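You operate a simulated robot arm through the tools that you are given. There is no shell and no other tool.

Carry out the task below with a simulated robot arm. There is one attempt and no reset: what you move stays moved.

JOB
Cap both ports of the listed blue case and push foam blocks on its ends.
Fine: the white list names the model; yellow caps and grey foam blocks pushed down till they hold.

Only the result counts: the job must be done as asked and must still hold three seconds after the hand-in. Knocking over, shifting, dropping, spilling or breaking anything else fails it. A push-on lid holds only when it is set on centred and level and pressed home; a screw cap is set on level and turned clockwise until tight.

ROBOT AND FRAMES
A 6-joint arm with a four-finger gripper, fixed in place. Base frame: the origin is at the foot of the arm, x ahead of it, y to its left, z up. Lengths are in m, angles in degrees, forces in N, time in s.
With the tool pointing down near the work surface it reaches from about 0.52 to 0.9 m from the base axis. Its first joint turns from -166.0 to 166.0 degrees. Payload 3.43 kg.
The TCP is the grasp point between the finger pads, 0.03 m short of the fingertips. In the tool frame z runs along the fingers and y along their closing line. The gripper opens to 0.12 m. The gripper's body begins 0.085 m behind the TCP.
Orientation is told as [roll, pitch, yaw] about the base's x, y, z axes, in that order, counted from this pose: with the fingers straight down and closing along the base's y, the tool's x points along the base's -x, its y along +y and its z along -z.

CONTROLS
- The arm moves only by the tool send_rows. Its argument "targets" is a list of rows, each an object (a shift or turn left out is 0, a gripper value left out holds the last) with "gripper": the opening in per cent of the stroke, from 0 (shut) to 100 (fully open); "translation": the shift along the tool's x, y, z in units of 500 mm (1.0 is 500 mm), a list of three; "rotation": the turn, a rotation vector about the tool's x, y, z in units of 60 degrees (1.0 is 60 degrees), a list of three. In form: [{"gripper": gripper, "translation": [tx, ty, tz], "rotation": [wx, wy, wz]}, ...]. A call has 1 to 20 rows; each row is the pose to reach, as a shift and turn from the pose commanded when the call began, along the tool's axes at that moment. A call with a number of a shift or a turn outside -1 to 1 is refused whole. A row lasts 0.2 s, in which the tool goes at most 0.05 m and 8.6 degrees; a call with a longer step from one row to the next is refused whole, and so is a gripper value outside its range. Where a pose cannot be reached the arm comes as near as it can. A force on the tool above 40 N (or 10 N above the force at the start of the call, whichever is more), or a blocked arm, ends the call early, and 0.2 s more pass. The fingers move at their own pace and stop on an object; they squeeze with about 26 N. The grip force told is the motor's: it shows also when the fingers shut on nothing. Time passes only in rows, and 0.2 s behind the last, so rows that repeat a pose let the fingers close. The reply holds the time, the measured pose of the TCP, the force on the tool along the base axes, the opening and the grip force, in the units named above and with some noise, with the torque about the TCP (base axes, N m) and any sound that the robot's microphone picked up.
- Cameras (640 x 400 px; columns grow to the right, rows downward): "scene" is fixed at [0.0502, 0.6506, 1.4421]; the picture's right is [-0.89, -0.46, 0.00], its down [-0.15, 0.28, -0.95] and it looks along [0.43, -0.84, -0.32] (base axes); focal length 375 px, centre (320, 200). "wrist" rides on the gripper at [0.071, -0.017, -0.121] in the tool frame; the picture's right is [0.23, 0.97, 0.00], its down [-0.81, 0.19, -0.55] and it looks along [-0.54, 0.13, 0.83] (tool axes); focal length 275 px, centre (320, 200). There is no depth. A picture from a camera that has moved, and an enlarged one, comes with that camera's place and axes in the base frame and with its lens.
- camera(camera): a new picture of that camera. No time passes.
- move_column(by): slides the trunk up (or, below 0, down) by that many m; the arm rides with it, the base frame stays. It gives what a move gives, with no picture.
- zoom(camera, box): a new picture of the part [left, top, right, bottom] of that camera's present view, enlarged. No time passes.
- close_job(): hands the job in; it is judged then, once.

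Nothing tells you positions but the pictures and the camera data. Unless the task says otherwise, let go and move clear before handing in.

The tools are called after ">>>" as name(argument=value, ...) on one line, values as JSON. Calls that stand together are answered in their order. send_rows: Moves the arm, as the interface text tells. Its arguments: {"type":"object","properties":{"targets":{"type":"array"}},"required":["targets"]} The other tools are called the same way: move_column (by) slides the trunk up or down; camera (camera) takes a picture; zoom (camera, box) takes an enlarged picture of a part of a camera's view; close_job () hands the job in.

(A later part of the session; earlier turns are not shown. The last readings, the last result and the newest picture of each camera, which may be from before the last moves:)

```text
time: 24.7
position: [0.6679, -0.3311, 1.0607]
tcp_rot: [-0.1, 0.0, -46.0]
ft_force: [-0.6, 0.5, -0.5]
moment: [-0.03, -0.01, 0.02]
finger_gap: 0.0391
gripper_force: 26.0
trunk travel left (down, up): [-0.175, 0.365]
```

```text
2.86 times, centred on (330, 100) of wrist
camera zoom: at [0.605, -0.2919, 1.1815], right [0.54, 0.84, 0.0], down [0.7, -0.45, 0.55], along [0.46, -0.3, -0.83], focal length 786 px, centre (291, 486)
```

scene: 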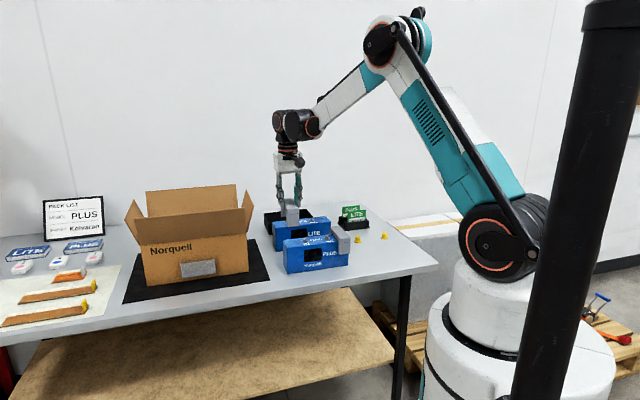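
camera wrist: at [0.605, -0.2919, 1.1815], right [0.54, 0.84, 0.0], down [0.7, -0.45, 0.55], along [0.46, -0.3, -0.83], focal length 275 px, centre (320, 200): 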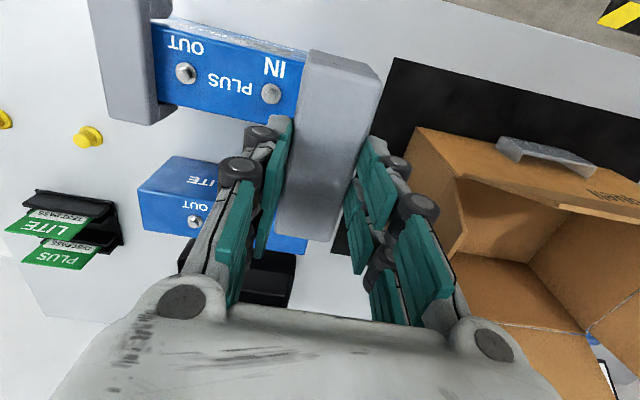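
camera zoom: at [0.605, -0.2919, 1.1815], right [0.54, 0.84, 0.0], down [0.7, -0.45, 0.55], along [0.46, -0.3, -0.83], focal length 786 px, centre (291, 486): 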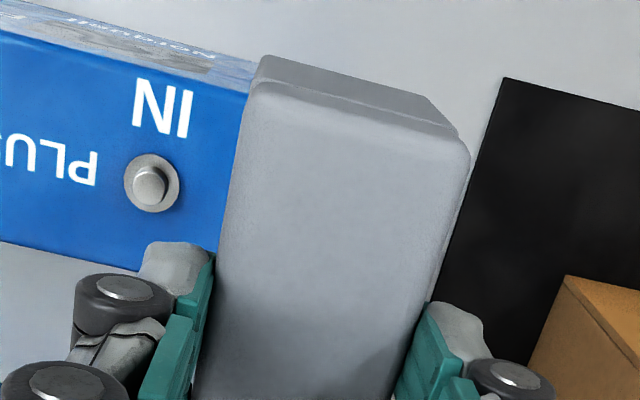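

The IN port shows at tool (-0.001, -0.049), so the block is centred over the IN end and the carton flap is well clear. I'll lower it slowly and then press.

>>> send_rows(targets=[{"gripper": 20, "translation": [-0.001, 0, 0.06]}, {"translation": [-0.001, 0, 0.11]}, {"translation": [-0.001, 0, 0.145]}, {"translation": [-0.001, 0, 0.165]}, {"translation": [-0.001, 0, 0.18]}])

>>> zoom(camera="scene", box=[255, 180, 355, 280])

>>> camera(camera="wrist")

```text
time: 25.9
position: [0.6675, -0.3314, 0.9718]
tcp_rot: [-0.2, 0.0, -46.0]
ft_force: [-0.2, 0.4, -0.2]
moment: [0.0, -0.03, 0.01]
finger_gap: 0.0395
gripper_force: 25.8
trunk travel left (down, up): [-0.175, 0.365]
```

```text
4.00 times, centred on (305, 230) of scene
camera zoom: at [0.0502, 0.6506, 1.4421], right [-0.89, -0.46, 0.0], down [-0.15, 0.28, -0.95], along [0.43, -0.84, -0.32], focal length 1502 px, centre (380, 80)
```

zoom: 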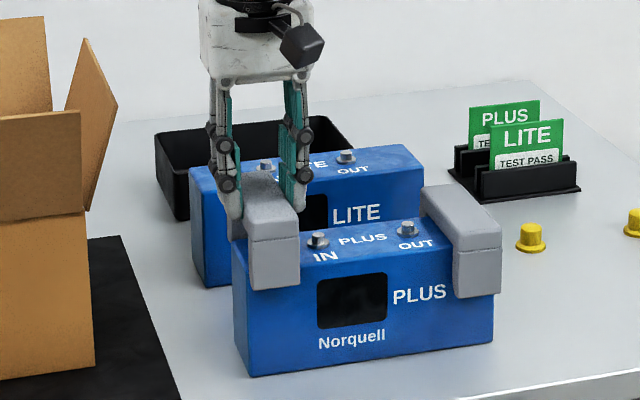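

```text
taken
camera wrist: at [0.6049, -0.2924, 1.0922], right [0.54, 0.84, 0.0], down [0.7, -0.45, 0.55], along [0.46, -0.3, -0.83], focal length 275 px, centre (320, 200)
```

wrist: 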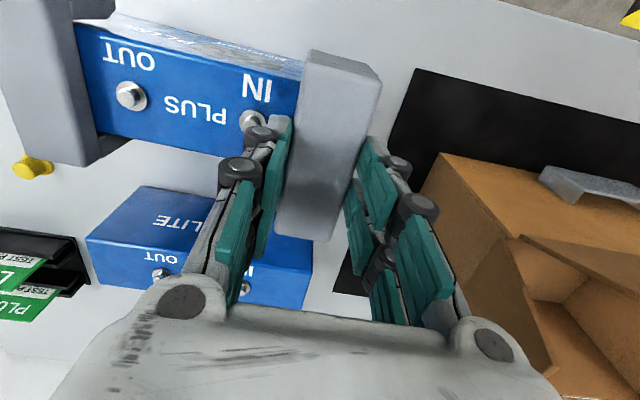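

Clear on all sides, and LITE is about 0.1 m away from the rear leg. I'll continue down to seat it.

>>> send_rows(targets=[{"gripper": 20, "translation": [0, 0, 0.012]}, {"translation": [0, 0, 0.024]}, {"translation": [0, 0, 0.034]}, {"translation": [0, 0, 0.042]}, {"translation": [0, 0, 0.05]}, {"translation": [0, 0, 0.058]}, {"translation": [0, 0, 0.064]}, {"translation": [0, 0, 0.07]}, {"translation": [0, 0, 0.075]}])

>>> zoom(camera="scene", box=[275, 200, 365, 270])

```text
time: 27.9
position: [0.6654, -0.3303, 0.9369]
tcp_rot: [0.0, -0.2, -46.0]
ft_force: [7.1, -1.1, 34.1]
moment: [-0.01, -0.26, -0.02]
finger_gap: 0.0395
gripper_force: 26.1
trunk travel left (down, up): [-0.175, 0.365]
```

```text
5.71 times, centred on (320, 235) of scene
camera zoom: at [0.0502, 0.6506, 1.4421], right [-0.89, -0.46, 0.0], down [-0.15, 0.28, -0.95], along [0.43, -0.84, -0.32], focal length 2145 px, centre (320, 0)
```

zoom: 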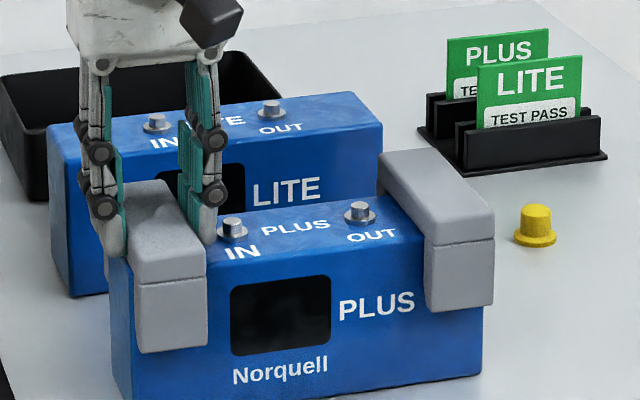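

>>> send_rows(targets=[{"gripper": 33, "translation": [0, 0, -0.002]}, {"gripper": 42, "translation": [0, 0, -0.004]}, {"gripper": 42, "translation": [0, 0, -0.006]}, {"gripper": 42, "translation": [0, 0, -0.02]}, {"gripper": 42, "translation": [0, 0, -0.06]}, {"gripper": 42, "translation": [0, 0, -0.11]}, {"gripper": 20, "translation": [0, 0, -0.11]}, {"gripper": 0, "translation": [0, 0, -0.11]}, {"gripper": 0, "translation": [0, 0, -0.11]}])

>>> zoom(camera="scene", box=[275, 200, 365, 270])

>>> camera(camera="wrist")

```text
time: 29.9
position: [0.6677, -0.3311, 0.9902]
tcp_rot: [-0.1, 0.0, -46.0]
ft_force: [-0.2, -0.5, 0.0]
moment: [-0.02, -0.01, -0.02]
finger_gap: 0.0
gripper_force: 26.1
trunk travel left (down, up): [-0.175, 0.365]
```

```text
5.71 times, centred on (320, 235) of scene
camera zoom: at [0.0502, 0.6506, 1.4421], right [-0.89, -0.46, 0.0], down [-0.15, 0.28, -0.95], along [0.43, -0.84, -0.32], focal length 2145 px, centre (320, 0)
```

zoom: 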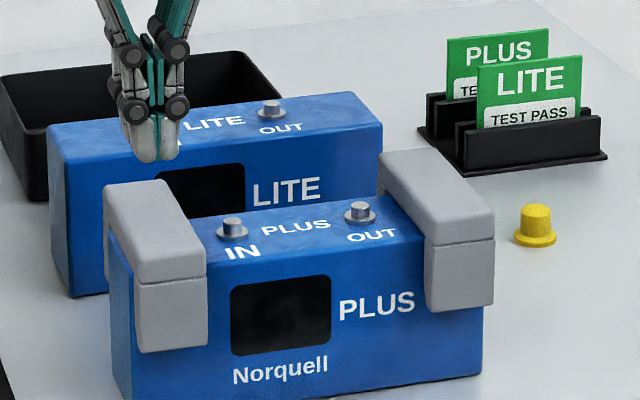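

```text
taken
camera wrist: at [0.6048, -0.2921, 1.1097], right [0.54, 0.84, 0.0], down [0.7, -0.45, 0.55], along [0.46, -0.3, -0.83], focal length 275 px, centre (320, 200)
```

wrist: 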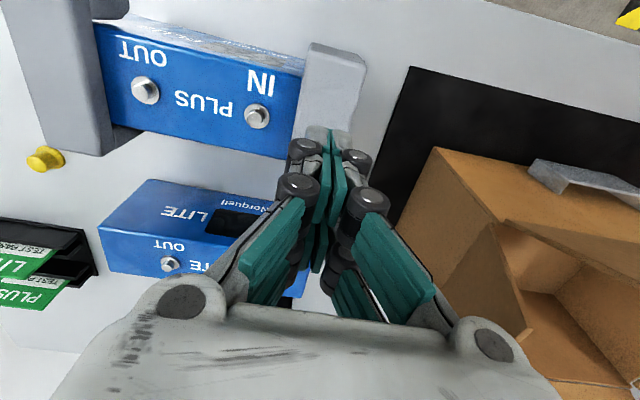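

Both blocks look level on the ends. I'll press this one from above with shut fingers, as with the first.

>>> send_rows(targets=[{"gripper": 0, "translation": [0, 0, 0.04]}, {"translation": [0, 0, 0.07]}, {"translation": [0, 0, 0.08]}, {"translation": [0, 0, 0.086]}, {"translation": [0, 0, 0.09]}, {"translation": [0, 0, 0.094]}, {"translation": [0, 0, 0.098]}, {"translation": [0, 0, 0.102]}, {"translation": [0, 0, 0.106]}])

>>> zoom(camera="scene", box=[275, 200, 365, 270])

```text
time: 31.4
position: [0.6666, -0.331, 0.9461]
tcp_rot: [0.0, -0.3, -45.9]
ft_force: [-0.6, 0.4, 22.3]
moment: [0.09, 0.1, 0.01]
finger_gap: 0.006
gripper_force: 26.0
trunk travel left (down, up): [-0.175, 0.365]
stopped in row 7: the force on the tool passed its limit at 44 N (the readings are from after the stop); the commanded pose is now the measured one
```

```text
5.71 times, centred on (320, 235) of scene
camera zoom: at [0.0502, 0.6506, 1.4421], right [-0.89, -0.46, 0.0], down [-0.15, 0.28, -0.95], along [0.43, -0.84, -0.32], focal length 2145 px, centre (320, 0)
```

zoom: 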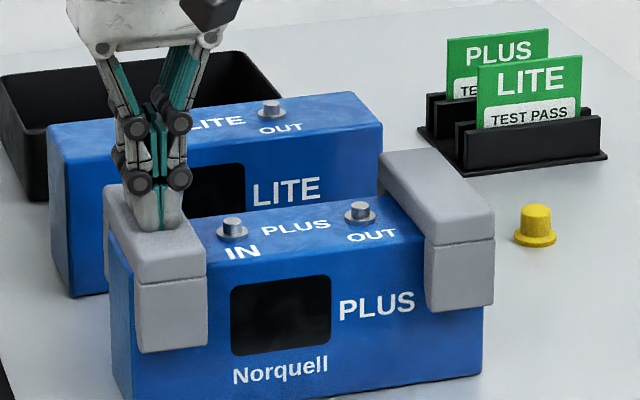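

Both foam blocks are home at the same height, about 0.916. Next come the caps: I'll rise, travel toward the nearer one at about (0.548, -0.646), and turn so the fingers will close across the case's thickness.

>>> send_rows(targets=[{"gripper": 0, "translation": [0, 0, -0.03]}, {"translation": [0, 0, -0.1]}, {"translation": [0, 0, -0.18]}, {"translation": [0, 0, -0.24]}, {"gripper": 30, "translation": [-0.036, -0.076, -0.24], "rotation": [0, 0, -0.094]}, {"translation": [-0.072, -0.152, -0.24], "rotation": [0, 0, -0.188]}, {"translation": [-0.108, -0.228, -0.24], "rotation": [0, 0, -0.282]}, {"translation": [-0.144, -0.304, -0.24], "rotation": [0, 0, -0.376]}, {"translation": [-0.18, -0.38, -0.24], "rotation": [0, 0, -0.47]}, {"translation": [-0.216, -0.456, -0.24], "rotation": [0, 0, -0.564]}, {"translation": [-0.252, -0.532, -0.24], "rotation": [0, 0, -0.658]}, {"translation": [-0.2876, -0.609, -0.24], "rotation": [0, 0, -0.75]}, {"translation": [-0.2876, -0.609, -0.24], "rotation": [0, 0, -0.75]}])

>>> camera(camera="wrist")

```text
time: 34.2
position: [0.548, -0.6472, 1.0652]
tcp_rot: [-0.1, -0.1, -0.9]
ft_force: [0.2, -0.4, -0.3]
moment: [0.04, -0.01, -0.02]
finger_gap: 0.036
gripper_force: 0.1
trunk travel left (down, up): [-0.175, 0.365]
```

```text
taken
camera wrist: at [0.475, -0.6631, 1.1849], right [-0.21, 0.98, 0.0], down [0.81, 0.18, 0.55], along [0.54, 0.12, -0.83], focal length 275 px, centre (320, 200)
```

wrist: 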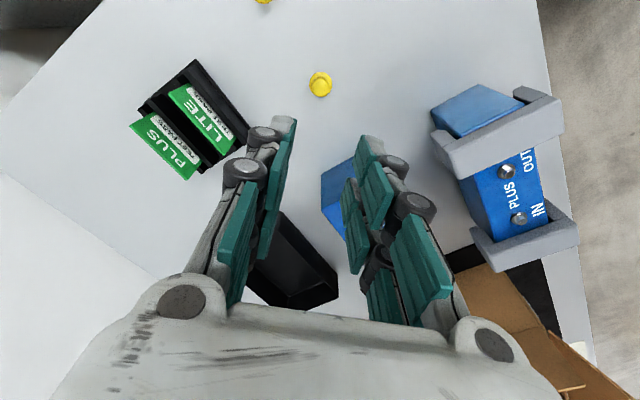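

>>> send_rows(targets=[{"gripper": 30, "translation": [0, 0, 0.03], "rotation": [0, 0, -0.125]}, {"translation": [0, 0, 0.06], "rotation": [0, 0, -0.25]}, {"translation": [0, 0, 0.09], "rotation": [0, 0, -0.375]}, {"translation": [0, 0, 0.12], "rotation": [0, 0, -0.5]}, {"translation": [0, 0, 0.16], "rotation": [0, 0, -0.625]}, {"translation": [0, 0, 0.2], "rotation": [0, 0, -0.7483]}, {"translation": [0, 0, 0.2], "rotation": [0, 0, -0.7483]}])

>>> camera(camera="wrist")

>>> zoom(camera="wrist", box=[260, 60, 380, 140])

>>> camera(camera="scene")

```text
time: 35.8
position: [0.5469, -0.6458, 0.9637]
tcp_rot: [-0.2, 0.1, 43.9]
ft_force: [0.5, -0.7, 0.4]
moment: [0.05, 0.0, -0.01]
finger_gap: 0.0361
gripper_force: 0.0
trunk travel left (down, up): [-0.175, 0.365]
```

```text
taken
camera wrist: at [0.5065, -0.7086, 1.0842], right [-0.84, 0.54, 0.0], down [0.45, 0.7, 0.55], along [0.3, 0.46, -0.83], focal length 275 px, centre (320, 200)
```

wrist: 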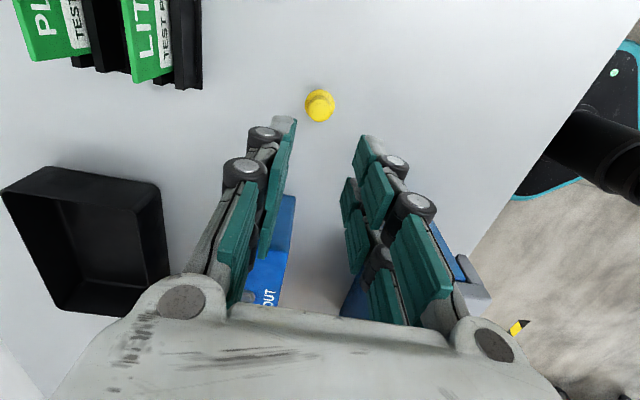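

```text
5.00 times, centred on (320, 100) of wrist
camera zoom: at [0.5065, -0.7086, 1.0842], right [-0.84, 0.54, 0.0], down [0.45, 0.7, 0.55], along [0.3, 0.46, -0.83], focal length 1376 px, centre (320, 700)
```

zoom: 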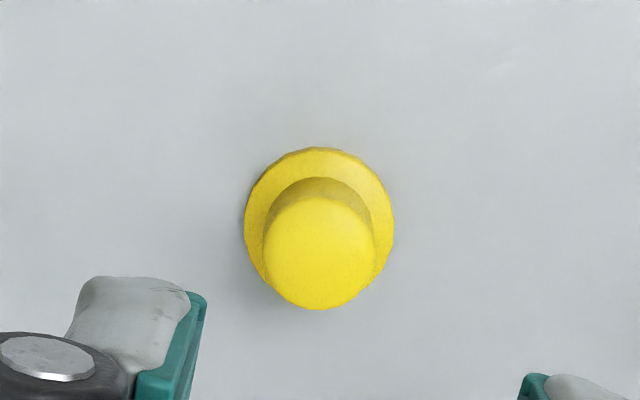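

```text
taken
```

scene: 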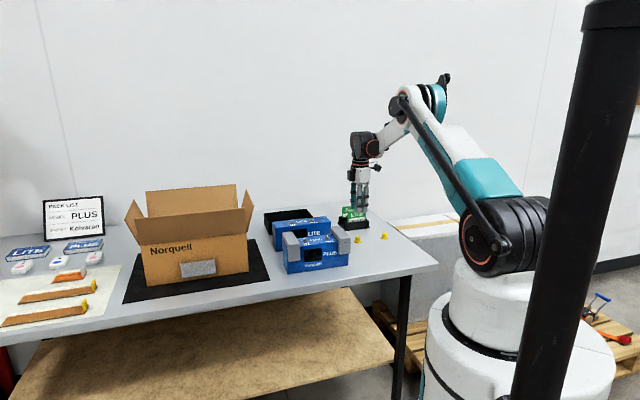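

The cap sits right under the TCP: its body is about 20 mm across, the brim about 30 mm, and the top is near z 0.824. I'll open a bit, descend to just above the brim and grip.

>>> send_rows(targets=[{"gripper": 42, "translation": [0, 0, 0.05]}, {"translation": [0, 0, 0.12]}, {"translation": [0, 0, 0.18]}, {"translation": [0, 0, 0.225]}, {"translation": [0, 0, 0.245]}, {"translation": [0, 0, 0.245]}])

>>> camera(camera="wrist")

>>> zoom(camera="scene", box=[330, 200, 400, 250])

```text
time: 37.2
position: [0.5487, -0.6461, 0.8423]
tcp_rot: [-0.2, -0.1, 44.0]
ft_force: [0.2, -0.3, -0.5]
moment: [-0.02, 0.01, -0.02]
finger_gap: 0.0505
gripper_force: 0.2
trunk travel left (down, up): [-0.175, 0.365]
```

```text
taken
camera wrist: at [0.5074, -0.7086, 0.9616], right [-0.84, 0.54, 0.0], down [0.45, 0.7, 0.55], along [0.3, 0.46, -0.83], focal length 275 px, centre (320, 200)
```

wrist: 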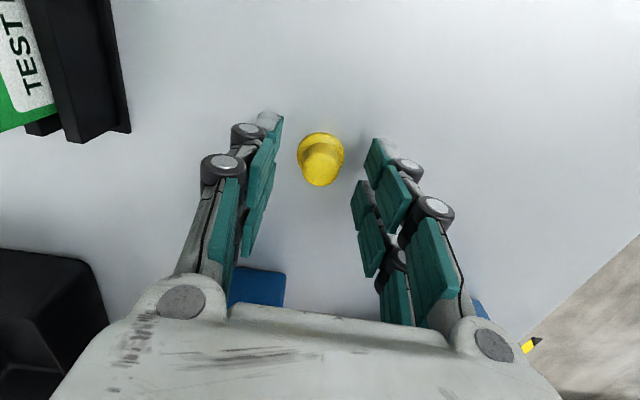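

```text
8.00 times, centred on (365, 225) of scene
camera zoom: at [0.0502, 0.6506, 1.4421], right [-0.89, -0.46, 0.0], down [-0.15, 0.28, -0.95], along [0.43, -0.84, -0.32], focal length 3003 px, centre (-40, 0)
```

zoom: 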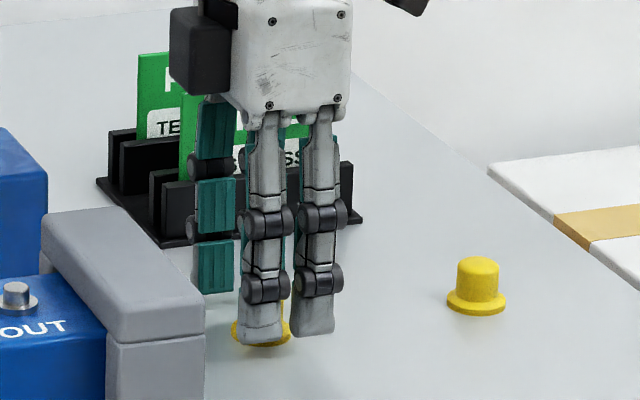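

>>> send_rows(targets=[{"gripper": 42, "translation": [0, 0, 0.005]}, {"gripper": 30, "translation": [0, 0, 0.005]}, {"gripper": 18, "translation": [0, 0, 0.005]}, {"gripper": 8, "translation": [0, 0, 0.005]}, {"gripper": 8, "translation": [0, 0, 0.005]}])

>>> camera(camera="wrist")

>>> zoom(camera="wrist", box=[260, 90, 380, 210])

>>> zoom(camera="scene", box=[330, 200, 400, 250])

```text
time: 38.4
position: [0.5482, -0.6475, 0.839]
tcp_rot: [-0.3, 0.0, 43.9]
ft_force: [-0.6, 0.0, -0.7]
moment: [0.0, -0.01, -0.03]
finger_gap: 0.0168
gripper_force: 25.7
trunk travel left (down, up): [-0.175, 0.365]
```

```text
taken
camera wrist: at [0.5076, -0.7087, 0.9594], right [-0.84, 0.54, 0.0], down [0.45, 0.7, 0.55], along [0.3, 0.46, -0.83], focal length 275 px, centre (320, 200)
```

wrist: 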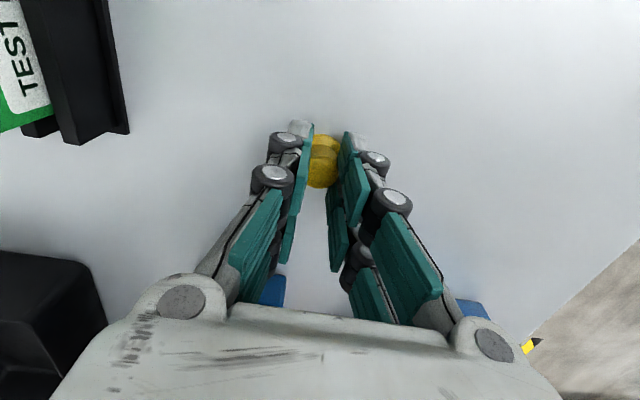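

```text
3.33 times, centred on (320, 150) of wrist
camera zoom: at [0.5076, -0.7087, 0.9594], right [-0.84, 0.54, 0.0], down [0.45, 0.7, 0.55], along [0.3, 0.46, -0.83], focal length 918 px, centre (320, 367)
```

zoom: 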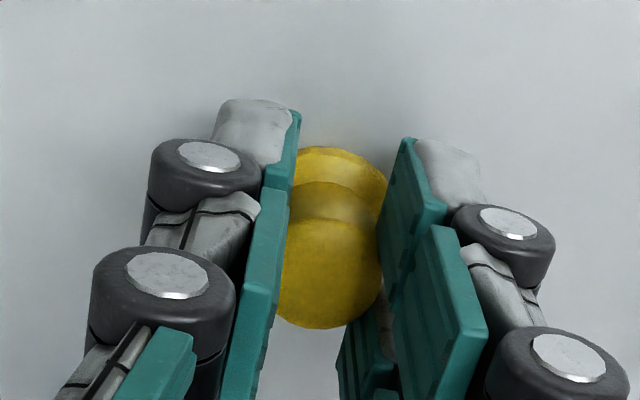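

```text
8.00 times, centred on (365, 225) of scene
camera zoom: at [0.0502, 0.6506, 1.4421], right [-0.89, -0.46, 0.0], down [-0.15, 0.28, -0.95], along [0.43, -0.84, -0.32], focal length 3003 px, centre (-40, 0)
```

zoom: 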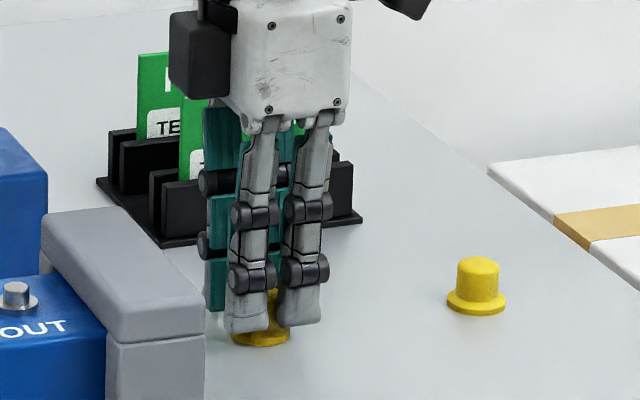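

The cap is gripped evenly. I'll lift it and carry it to hover over the OUT port, levelling the small roll on the way.

>>> send_rows(targets=[{"gripper": 8, "translation": [0, 0, -0.05]}, {"translation": [0, 0, -0.12]}, {"translation": [0, 0, -0.2]}, {"translation": [0, 0, -0.27]}, {"translation": [0, 0, -0.322]}, {"translation": [-0.059, 0.048, -0.322], "rotation": [-0.0024, -0.0023, 0]}, {"translation": [-0.118, 0.096, -0.322], "rotation": [-0.0024, -0.0023, 0]}, {"translation": [-0.177, 0.144, -0.322], "rotation": [-0.0024, -0.0023, 0]}, {"translation": [-0.236, 0.192, -0.322], "rotation": [-0.0024, -0.0023, 0]}, {"translation": [-0.295, 0.24, -0.322], "rotation": [-0.0024, -0.0023, 0]}, {"translation": [-0.3526, 0.2886, -0.322], "rotation": [-0.0024, -0.0023, 0]}, {"translation": [-0.3526, 0.2886, -0.322], "rotation": [-0.0024, -0.0023, 0]}, {"translation": [-0.3526, 0.2886, -0.322], "rotation": [-0.0024, -0.0023, 0]}])

>>> camera(camera="wrist")

>>> zoom(camera="wrist", box=[260, 50, 420, 170])

>>> zoom(camera="scene", box=[285, 190, 365, 260])

```text
time: 41.2
position: [0.5759, -0.4205, 1.0011]
tcp_rot: [0.0, -0.1, 43.9]
ft_force: [0.9, 0.0, -0.9]
moment: [0.0, 0.02, 0.07]
finger_gap: 0.0167
gripper_force: 26.2
trunk travel left (down, up): [-0.175, 0.365]
```

```text
taken
camera wrist: at [0.535, -0.4832, 1.1196], right [-0.84, 0.54, 0.0], down [0.45, 0.7, 0.55], along [0.3, 0.47, -0.83], focal length 275 px, centre (320, 200)
```

wrist: 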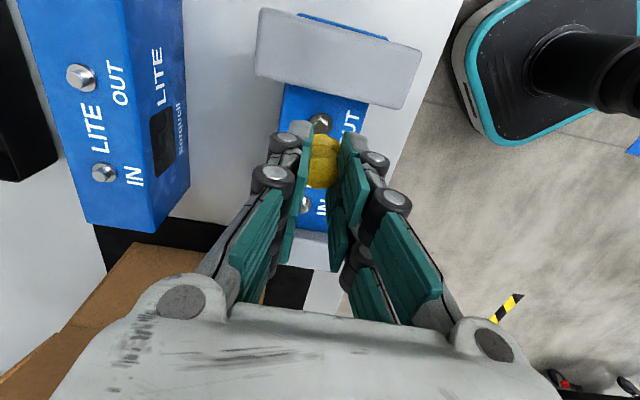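

```text
3.33 times, centred on (340, 110) of wrist
camera zoom: at [0.535, -0.4832, 1.1196], right [-0.84, 0.54, 0.0], down [0.45, 0.7, 0.55], along [0.3, 0.47, -0.83], focal length 918 px, centre (253, 500)
```

zoom: 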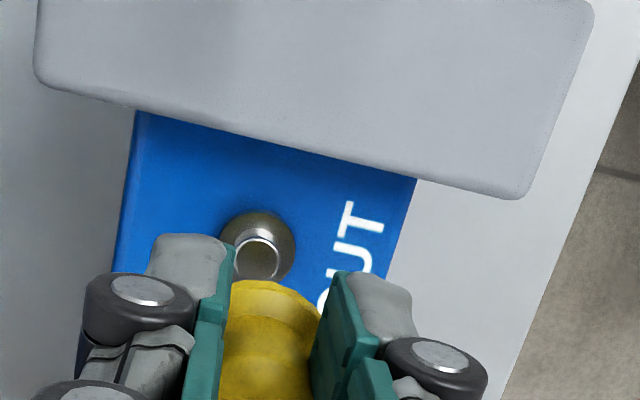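

```text
5.71 times, centred on (325, 225) of scene
camera zoom: at [0.0502, 0.6506, 1.4421], right [-0.89, -0.46, 0.0], down [-0.15, 0.28, -0.95], along [0.43, -0.84, -0.32], focal length 2145 px, centre (291, 57)
```

zoom: 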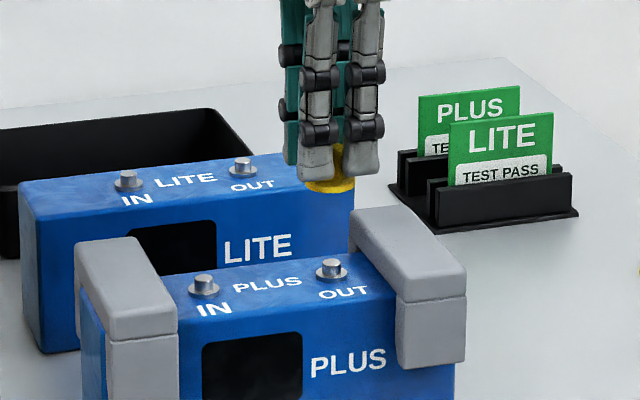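

The port shows within 1 mm of the tool axis. I'll lower until the cap is just above the stem and cross-check from the scene camera.

>>> send_rows(targets=[{"gripper": 8, "translation": [0.0006, 0.0008, 0.04]}, {"translation": [0.0006, 0.0008, 0.07]}, {"translation": [0.0006, 0.0008, 0.085]}, {"translation": [0.0006, 0.0008, 0.085]}])

>>> zoom(camera="scene", box=[310, 210, 350, 245])

>>> zoom(camera="wrist", box=[260, 80, 380, 200])

```text
time: 42.2
position: [0.5747, -0.4204, 0.9577]
tcp_rot: [0.0, -0.2, 44.0]
ft_force: [0.7, 0.6, -0.9]
moment: [0.01, 0.0, 0.01]
finger_gap: 0.0166
gripper_force: 25.8
trunk travel left (down, up): [-0.175, 0.365]
```

```text
11.43 times, centred on (330, 228) of scene
camera zoom: at [0.0502, 0.6506, 1.4421], right [-0.89, -0.46, 0.0], down [-0.15, 0.28, -0.95], along [0.43, -0.84, -0.32], focal length 4290 px, centre (206, -114)
```

zoom: 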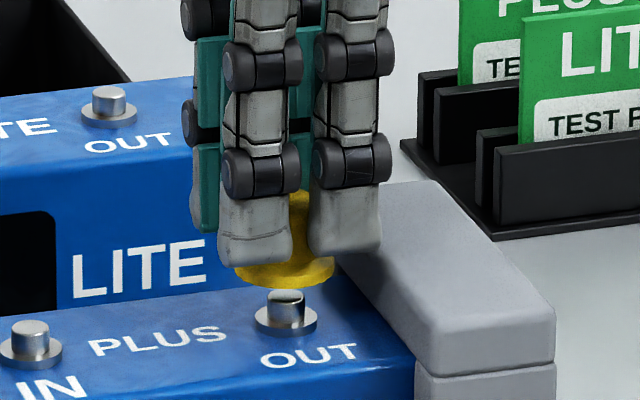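

```text
3.33 times, centred on (320, 140) of wrist
camera zoom: at [0.5344, -0.4832, 1.0774], right [-0.84, 0.54, 0.0], down [0.45, 0.7, 0.55], along [0.3, 0.47, -0.83], focal length 918 px, centre (320, 400)
```

zoom: 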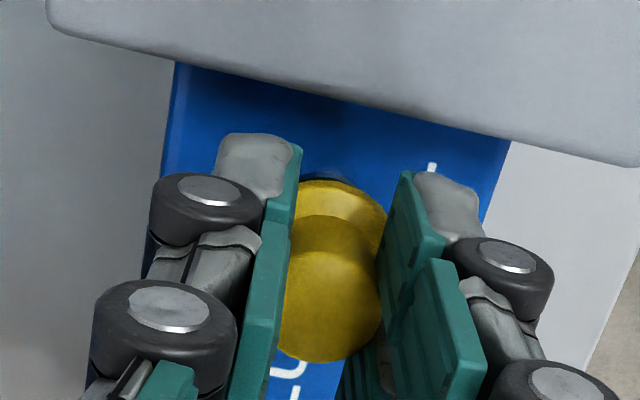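

The cap's brim lines up with the port in the scene view. I'll lower it slowly onto the stem and watch the force.

>>> send_rows(targets=[{"gripper": 8, "translation": [0.0008, 0, 0.008]}, {"translation": [0.0008, 0, 0.014]}, {"translation": [0.0008, 0, 0.02]}, {"translation": [0.0008, 0, 0.024]}, {"translation": [0.0008, 0, 0.028]}])

>>> zoom(camera="scene", box=[310, 210, 350, 245])

```text
time: 43.4
position: [0.5752, -0.4213, 0.944]
tcp_rot: [-0.1, -0.1, 43.9]
ft_force: [-0.7, -1.0, -0.3]
moment: [0.02, 0.01, 0.02]
finger_gap: 0.0165
gripper_force: 26.4
trunk travel left (down, up): [-0.175, 0.365]
```

```text
11.43 times, centred on (330, 228) of scene
camera zoom: at [0.0502, 0.6506, 1.4421], right [-0.89, -0.46, 0.0], down [-0.15, 0.28, -0.95], along [0.43, -0.84, -0.32], focal length 4290 px, centre (206, -114)
```

zoom: 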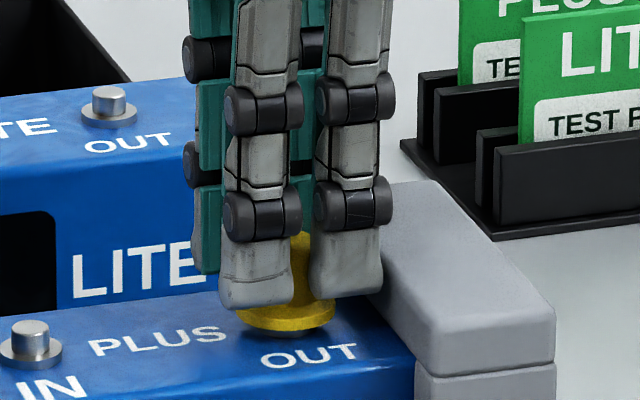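

>>> send_rows(targets=[{"gripper": 8, "translation": [0, 0, 0.003]}, {"translation": [0, 0, 0.006]}, {"translation": [0, 0, 0.009]}, {"translation": [0, 0, 0.012]}, {"translation": [0, 0, 0.015]}])

>>> zoom(camera="scene", box=[310, 210, 350, 245])

```text
time: 44.6
position: [0.5754, -0.4199, 0.9363]
tcp_rot: [0.0, -0.2, 43.9]
ft_force: [7.8, -7.8, 25.5]
moment: [-0.2, -0.15, 0.01]
finger_gap: 0.017
gripper_force: 26.1
trunk travel left (down, up): [-0.175, 0.365]
```

```text
11.43 times, centred on (330, 228) of scene
camera zoom: at [0.0502, 0.6506, 1.4421], right [-0.89, -0.46, 0.0], down [-0.15, 0.28, -0.95], along [0.43, -0.84, -0.32], focal length 4290 px, centre (206, -114)
```

zoom: 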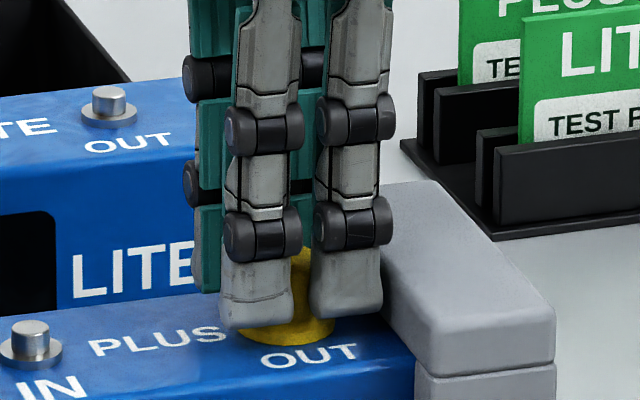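

The cap is on the stem with 25 N. I'll let go, rise, shut the fingers and press straight down on its top so it centres itself.

>>> send_rows(targets=[{"gripper": 20, "translation": [0, 0, 0]}, {"gripper": 33, "translation": [0, 0, -0.001]}, {"gripper": 33, "translation": [0, 0, -0.002]}, {"gripper": 33, "translation": [0, 0, -0.02]}, {"gripper": 33, "translation": [0, 0, -0.06]}, {"gripper": 33, "translation": [0, 0, -0.09]}, {"gripper": 33, "translation": [0, 0, -0.09]}])

>>> zoom(camera="scene", box=[310, 210, 350, 245])

>>> zoom(camera="wrist", box=[260, 50, 380, 170])

```text
time: 46.2
position: [0.5745, -0.4218, 0.9814]
tcp_rot: [-0.1, 0.0, 43.8]
ft_force: [0.0, -0.4, -0.6]
moment: [-0.01, -0.02, 0.04]
finger_gap: 0.0393
gripper_force: 0.1
trunk travel left (down, up): [-0.175, 0.365]
```

```text
11.43 times, centred on (330, 228) of scene
camera zoom: at [0.0502, 0.6506, 1.4421], right [-0.89, -0.46, 0.0], down [-0.15, 0.28, -0.95], along [0.43, -0.84, -0.32], focal length 4290 px, centre (206, -114)
```

zoom: 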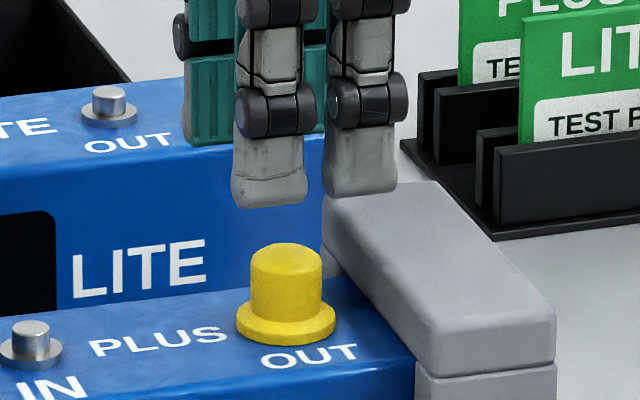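

```text
3.33 times, centred on (320, 110) of wrist
camera zoom: at [0.534, -0.4838, 1.1016], right [-0.84, 0.54, 0.0], down [0.45, 0.7, 0.55], along [0.3, 0.47, -0.83], focal length 918 px, centre (320, 500)
```

zoom: 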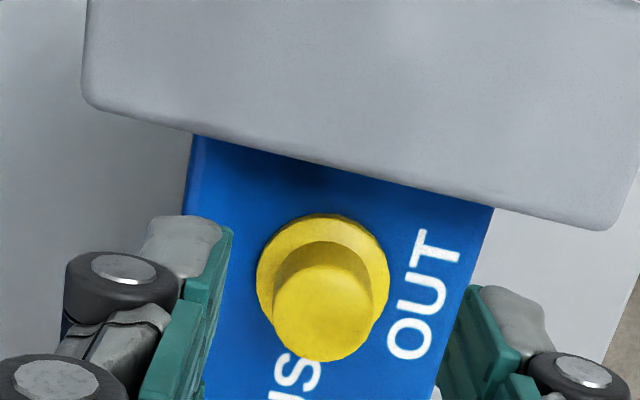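

The cap sits level and centred. Now I'll press it from the top.

>>> send_rows(targets=[{"gripper": 10}, {"gripper": 0}, {"gripper": 0}, {"gripper": 0, "translation": [0, 0, 0.03]}, {"translation": [0, 0, 0.044]}, {"translation": [0, 0, 0.05]}, {"translation": [0, 0, 0.054]}, {"translation": [0, 0, 0.058]}, {"translation": [0, 0, 0.062]}, {"translation": [0, 0, 0.066]}, {"translation": [0, 0, 0.07]}, {"translation": [0, 0, 0.074]}])

>>> zoom(camera="scene", box=[310, 210, 350, 245])

```text
time: 48.7
position: [0.5748, -0.4211, 0.95]
tcp_rot: [-0.3, -0.2, 43.9]
ft_force: [0.0, 0.1, 22.5]
moment: [-0.01, -0.03, -0.02]
finger_gap: 0.006
gripper_force: 25.7
trunk travel left (down, up): [-0.175, 0.365]
stopped in row 12: the force on the tool passed its limit at 45 N (the readings are from after the stop); the commanded pose is now the measured one
```

```text
11.43 times, centred on (330, 228) of scene
camera zoom: at [0.0502, 0.6506, 1.4421], right [-0.89, -0.46, 0.0], down [-0.15, 0.28, -0.95], along [0.43, -0.84, -0.32], focal length 4290 px, centre (206, -114)
```

zoom: 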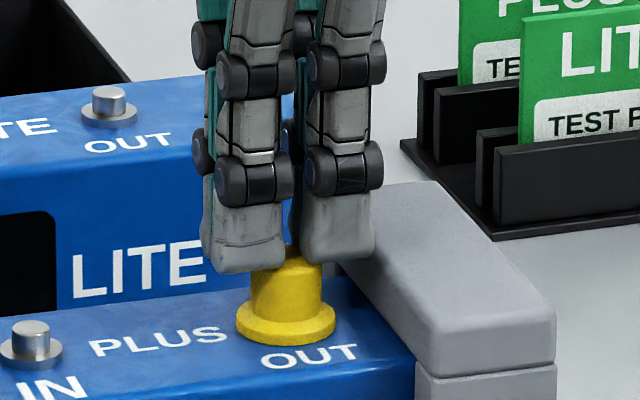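

The first cap is home, unmoved under 45 N. I'll rise and go to the second cap near (0.4635, -0.731).

>>> send_rows(targets=[{"gripper": 0, "translation": [0, 0, -0.03]}, {"translation": [0, 0, -0.1]}, {"translation": [0, 0, -0.16]}, {"gripper": 30, "translation": [0.074, -0.037, -0.16]}, {"translation": [0.148, -0.073, -0.16]}, {"translation": [0.222, -0.11, -0.16]}, {"translation": [0.296, -0.146, -0.16]}, {"translation": [0.37, -0.183, -0.16]}, {"translation": [0.444, -0.219, -0.16]}, {"translation": [0.518, -0.256, -0.16]}, {"translation": [0.5902, -0.2923, -0.13]}, {"translation": [0.5902, -0.2923, -0.06]}, {"translation": [0.5902, -0.2923, -0.03]}, {"translation": [0.5902, -0.2923, -0.03]}])

>>> camera(camera="wrist")

>>> zoom(camera="wrist", box=[260, 60, 380, 140])

>>> zoom(camera="scene", box=[270, 200, 410, 280])

```text
time: 51.7
position: [0.465, -0.7314, 0.9628]
tcp_rot: [-0.1, 0.0, 43.9]
ft_force: [-0.2, 0.7, -0.5]
moment: [0.02, -0.02, 0.01]
finger_gap: 0.0359
gripper_force: 0.2
trunk travel left (down, up): [-0.175, 0.365]
```

```text
taken
camera wrist: at [0.4226, -0.7934, 1.0821], right [-0.84, 0.54, 0.0], down [0.45, 0.7, 0.55], along [0.3, 0.46, -0.83], focal length 275 px, centre (320, 200)
```

wrist: 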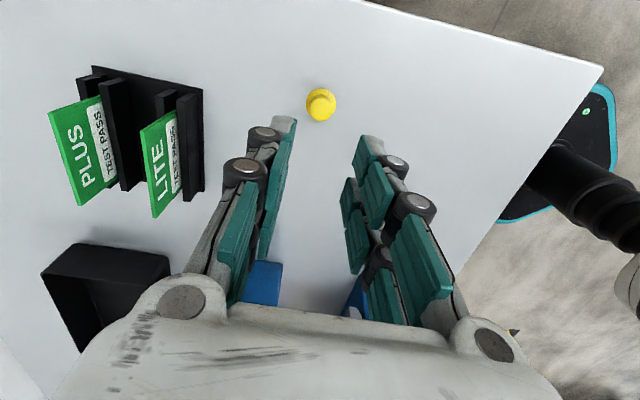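

```text
5.00 times, centred on (320, 100) of wrist
camera zoom: at [0.4226, -0.7934, 1.0821], right [-0.84, 0.54, 0.0], down [0.45, 0.7, 0.55], along [0.3, 0.46, -0.83], focal length 1376 px, centre (320, 700)
```

zoom: 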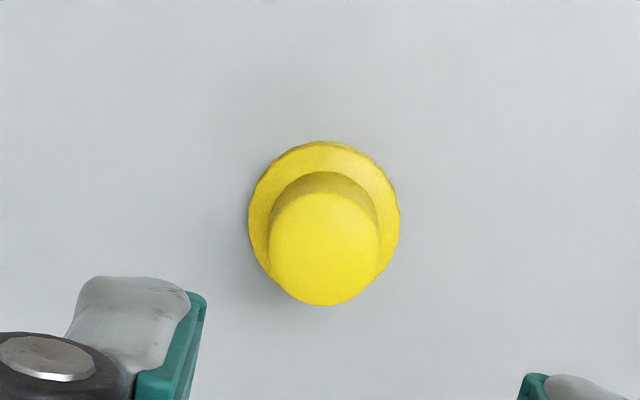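

```text
4.57 times, centred on (340, 240) of scene
camera zoom: at [0.0502, 0.6506, 1.4421], right [-0.89, -0.46, 0.0], down [-0.15, 0.28, -0.95], along [0.43, -0.84, -0.32], focal length 1716 px, centre (229, 17)
```

zoom: 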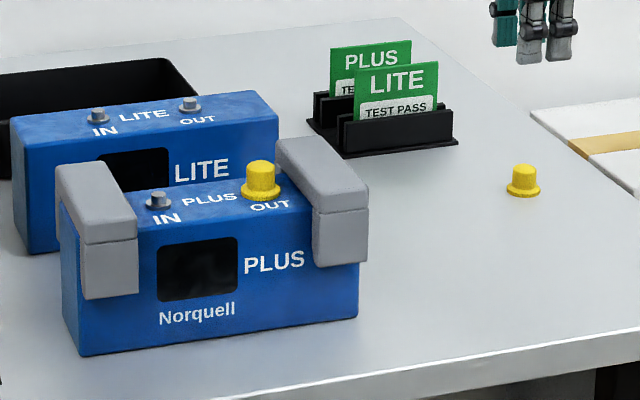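

The second cap is about 1 mm off the tool axis. I'll correct for that, descend and grip it as before.

>>> send_rows(targets=[{"gripper": 42, "translation": [0.0022, 0.002, 0.05]}, {"translation": [0.0022, 0.002, 0.12]}, {"translation": [0.0022, 0.002, 0.18]}, {"translation": [0.0022, 0.002, 0.225]}, {"translation": [0.0022, 0.002, 0.247]}, {"translation": [0.0022, 0.002, 0.247]}])

>>> camera(camera="wrist")

```text
time: 53.1
position: [0.4625, -0.732, 0.8384]
tcp_rot: [-0.2, -0.1, 44.0]
ft_force: [-0.8, -0.4, -0.8]
moment: [0.01, 0.02, 0.04]
finger_gap: 0.0503
gripper_force: 0.1
trunk travel left (down, up): [-0.175, 0.365]
```

```text
taken
camera wrist: at [0.4221, -0.7935, 0.9589], right [-0.84, 0.54, 0.0], down [0.45, 0.7, 0.55], along [0.3, 0.46, -0.83], focal length 275 px, centre (320, 200)
```

wrist: 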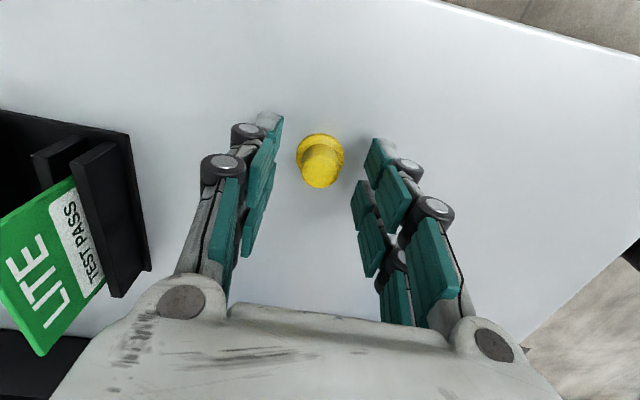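

>>> send_rows(targets=[{"gripper": 30}, {"gripper": 18}, {"gripper": 8}, {"gripper": 8}])

>>> zoom(camera="wrist", box=[260, 90, 380, 210])

>>> zoom(camera="scene", box=[330, 190, 410, 250])

```text
time: 54.1
position: [0.4631, -0.7312, 0.8405]
tcp_rot: [-0.2, -0.1, 43.9]
ft_force: [0.2, 0.6, 0.4]
moment: [-0.02, 0.01, 0.02]
finger_gap: 0.0169
gripper_force: 26.0
trunk travel left (down, up): [-0.175, 0.365]
```

```text
3.33 times, centred on (320, 150) of wrist
camera zoom: at [0.422, -0.7935, 0.9591], right [-0.84, 0.54, 0.0], down [0.45, 0.7, 0.55], along [0.3, 0.46, -0.83], focal length 918 px, centre (320, 367)
```

zoom: 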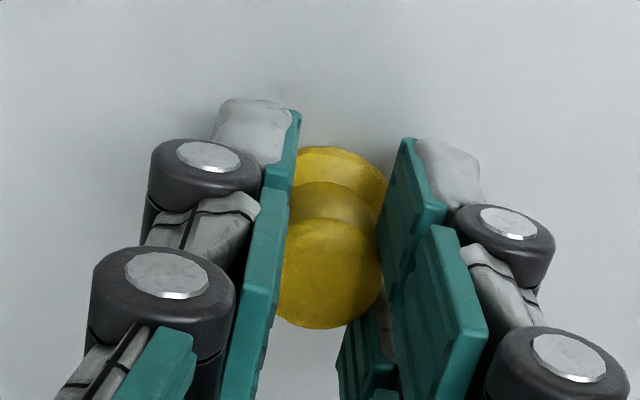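

```text
6.67 times, centred on (370, 220) of scene
camera zoom: at [0.0502, 0.6506, 1.4421], right [-0.89, -0.46, 0.0], down [-0.15, 0.28, -0.95], along [0.43, -0.84, -0.32], focal length 2502 px, centre (-13, 67)
```

zoom: 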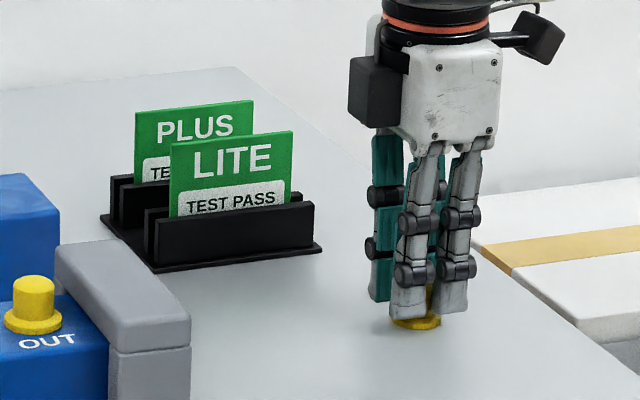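

Gripped the same as the first cap. I'll lift and carry it to hover over the IN port.

>>> send_rows(targets=[{"gripper": 8, "translation": [0, 0, -0.05]}, {"translation": [0, 0, -0.12]}, {"translation": [0, 0, -0.2]}, {"translation": [0, 0, -0.27]}, {"translation": [0, 0, -0.322]}, {"translation": [-0.075, 0.029, -0.322], "rotation": [-0.003, -0.0005, 0]}, {"translation": [-0.15, 0.058, -0.322], "rotation": [-0.003, -0.0005, 0]}, {"translation": [-0.225, 0.088, -0.322], "rotation": [-0.003, -0.0005, 0]}, {"translation": [-0.3, 0.117, -0.322], "rotation": [-0.003, -0.0005, 0]}, {"translation": [-0.375, 0.146, -0.322], "rotation": [-0.003, -0.0005, 0]}, {"translation": [-0.45, 0.175, -0.322], "rotation": [-0.003, -0.0005, 0]}, {"translation": [-0.525, 0.205, -0.322], "rotation": [-0.003, -0.0005, 0]}, {"translation": [-0.6, 0.234, -0.322], "rotation": [-0.003, -0.0005, 0]}, {"translation": [-0.675, 0.263, -0.322], "rotation": [-0.003, -0.0005, 0]}, {"translation": [-0.72, 0.28, -0.322], "rotation": [-0.003, -0.0005, 0]}, {"translation": [-0.7511, 0.2926, -0.322], "rotation": [-0.003, -0.0005, 0]}, {"translation": [-0.7511, 0.2926, -0.322], "rotation": [-0.003, -0.0005, 0]}, {"translation": [-0.7511, 0.2926, -0.322], "rotation": [-0.003, -0.0005, 0]}])

>>> camera(camera="wrist")

>>> zoom(camera="wrist", box=[260, 50, 420, 170])

>>> zoom(camera="scene", box=[285, 190, 345, 250])

```text
time: 57.9
position: [0.6305, -0.364, 0.9997]
tcp_rot: [0.0, -0.1, 44.0]
ft_force: [0.0, -1.3, 0.5]
moment: [0.0, 0.0, 0.0]
finger_gap: 0.0166
gripper_force: 26.4
trunk travel left (down, up): [-0.175, 0.365]
```

```text
taken
camera wrist: at [0.5901, -0.4272, 1.1194], right [-0.84, 0.54, 0.0], down [0.45, 0.7, 0.55], along [0.3, 0.47, -0.83], focal length 275 px, centre (320, 200)
```

wrist: 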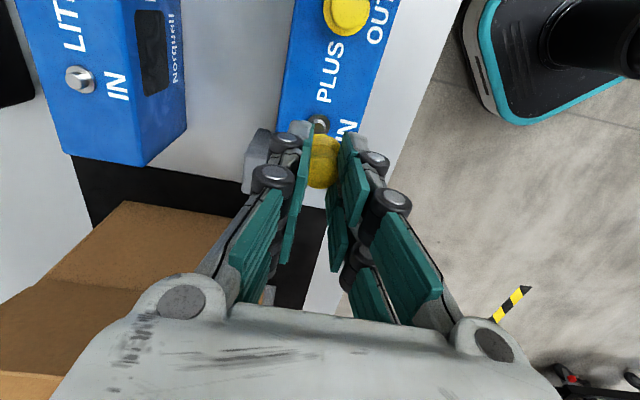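

```text
3.33 times, centred on (340, 110) of wrist
camera zoom: at [0.5901, -0.4272, 1.1194], right [-0.84, 0.54, 0.0], down [0.45, 0.7, 0.55], along [0.3, 0.47, -0.83], focal length 918 px, centre (253, 500)
```

zoom: 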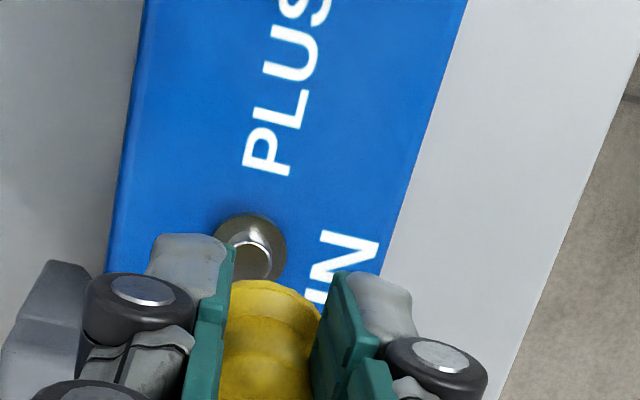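

```text
6.67 times, centred on (315, 220) of scene
camera zoom: at [0.0502, 0.6506, 1.4421], right [-0.89, -0.46, 0.0], down [-0.15, 0.28, -0.95], along [0.43, -0.84, -0.32], focal length 2502 px, centre (353, 67)
```

zoom: 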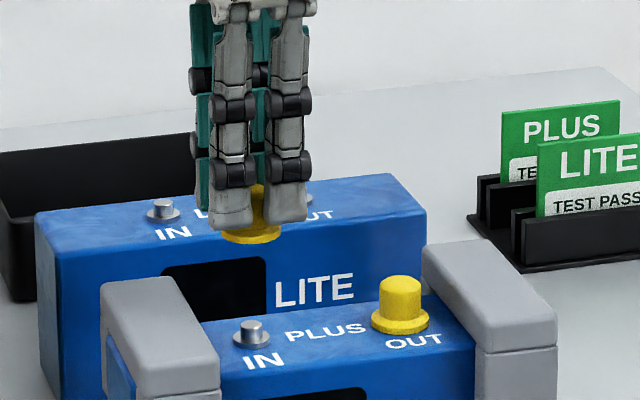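

The IN port is about 1.2 mm toward the rear of the tool axis. I'll correct for that and lower to just above the stem.

>>> send_rows(targets=[{"gripper": 8, "translation": [-0.0004, -0.0028, 0.04]}, {"translation": [-0.0004, -0.0028, 0.07]}, {"translation": [-0.0004, -0.0028, 0.083]}, {"translation": [-0.0004, -0.0028, 0.083]}])

>>> zoom(camera="scene", box=[290, 212, 330, 247])

>>> zoom(camera="wrist", box=[260, 80, 380, 200])

```text
time: 58.9
position: [0.6323, -0.3657, 0.9577]
tcp_rot: [0.0, -0.1, 43.9]
ft_force: [0.6, -0.3, -0.6]
moment: [-0.02, -0.01, 0.05]
finger_gap: 0.0166
gripper_force: 26.5
trunk travel left (down, up): [-0.175, 0.365]
```

```text
11.43 times, centred on (310, 230) of scene
camera zoom: at [0.0502, 0.6506, 1.4421], right [-0.89, -0.46, 0.0], down [-0.15, 0.28, -0.95], along [0.43, -0.84, -0.32], focal length 4290 px, centre (434, -137)
```

zoom: 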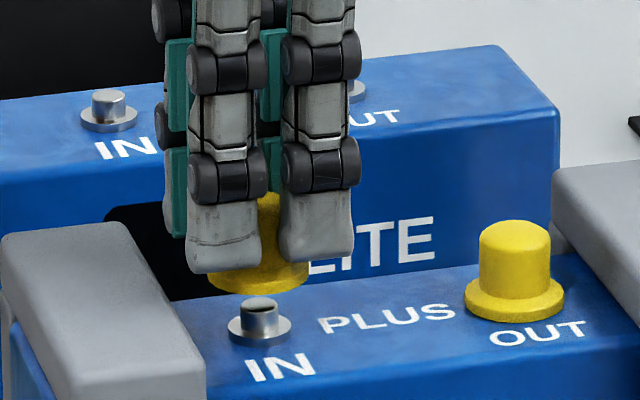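

```text
3.33 times, centred on (320, 140) of wrist
camera zoom: at [0.5916, -0.4284, 1.0781], right [-0.84, 0.54, 0.0], down [0.45, 0.7, 0.55], along [0.3, 0.47, -0.83], focal length 918 px, centre (320, 400)
```

zoom: 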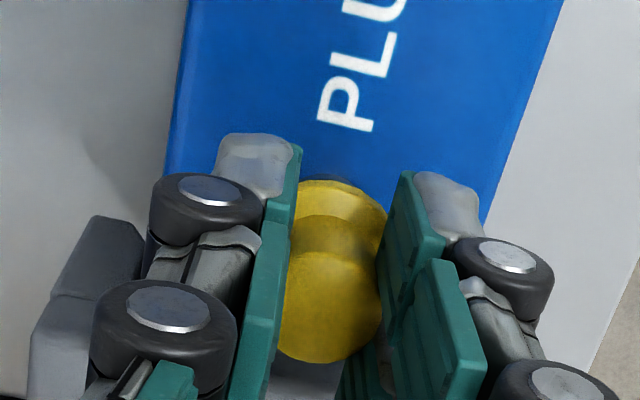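

The brim and port line up in both views. I'll lower it onto the stem.

>>> send_rows(targets=[{"gripper": 8, "translation": [0, 0, 0.008]}, {"translation": [0, 0, 0.016]}, {"translation": [0, 0, 0.022]}, {"translation": [0, 0, 0.028]}, {"translation": [0, 0, 0.031]}, {"translation": [0, 0, 0.034]}, {"translation": [0, 0, 0.037]}, {"translation": [0, 0, 0.04]}, {"translation": [0, 0, 0.043]}])

>>> zoom(camera="scene", box=[290, 212, 330, 247])

```text
time: 60.9
position: [0.6328, -0.3662, 0.9392]
tcp_rot: [-0.2, -0.2, 43.9]
ft_force: [8.4, -4.3, 26.1]
moment: [-0.12, -0.2, 0.01]
finger_gap: 0.0163
gripper_force: 26.5
trunk travel left (down, up): [-0.175, 0.365]
```

```text
11.43 times, centred on (310, 230) of scene
camera zoom: at [0.0502, 0.6506, 1.4421], right [-0.89, -0.46, 0.0], down [-0.15, 0.28, -0.95], along [0.43, -0.84, -0.32], focal length 4290 px, centre (434, -137)
```

zoom: 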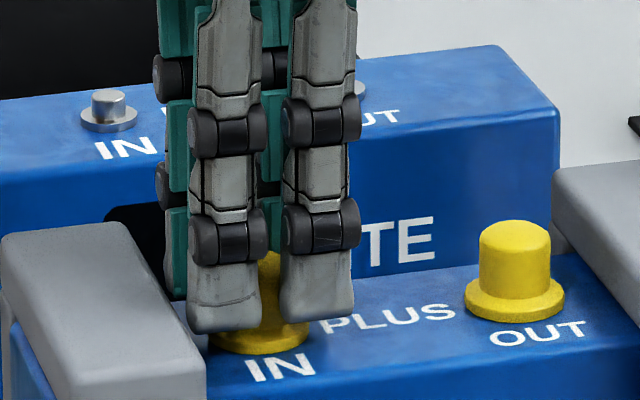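

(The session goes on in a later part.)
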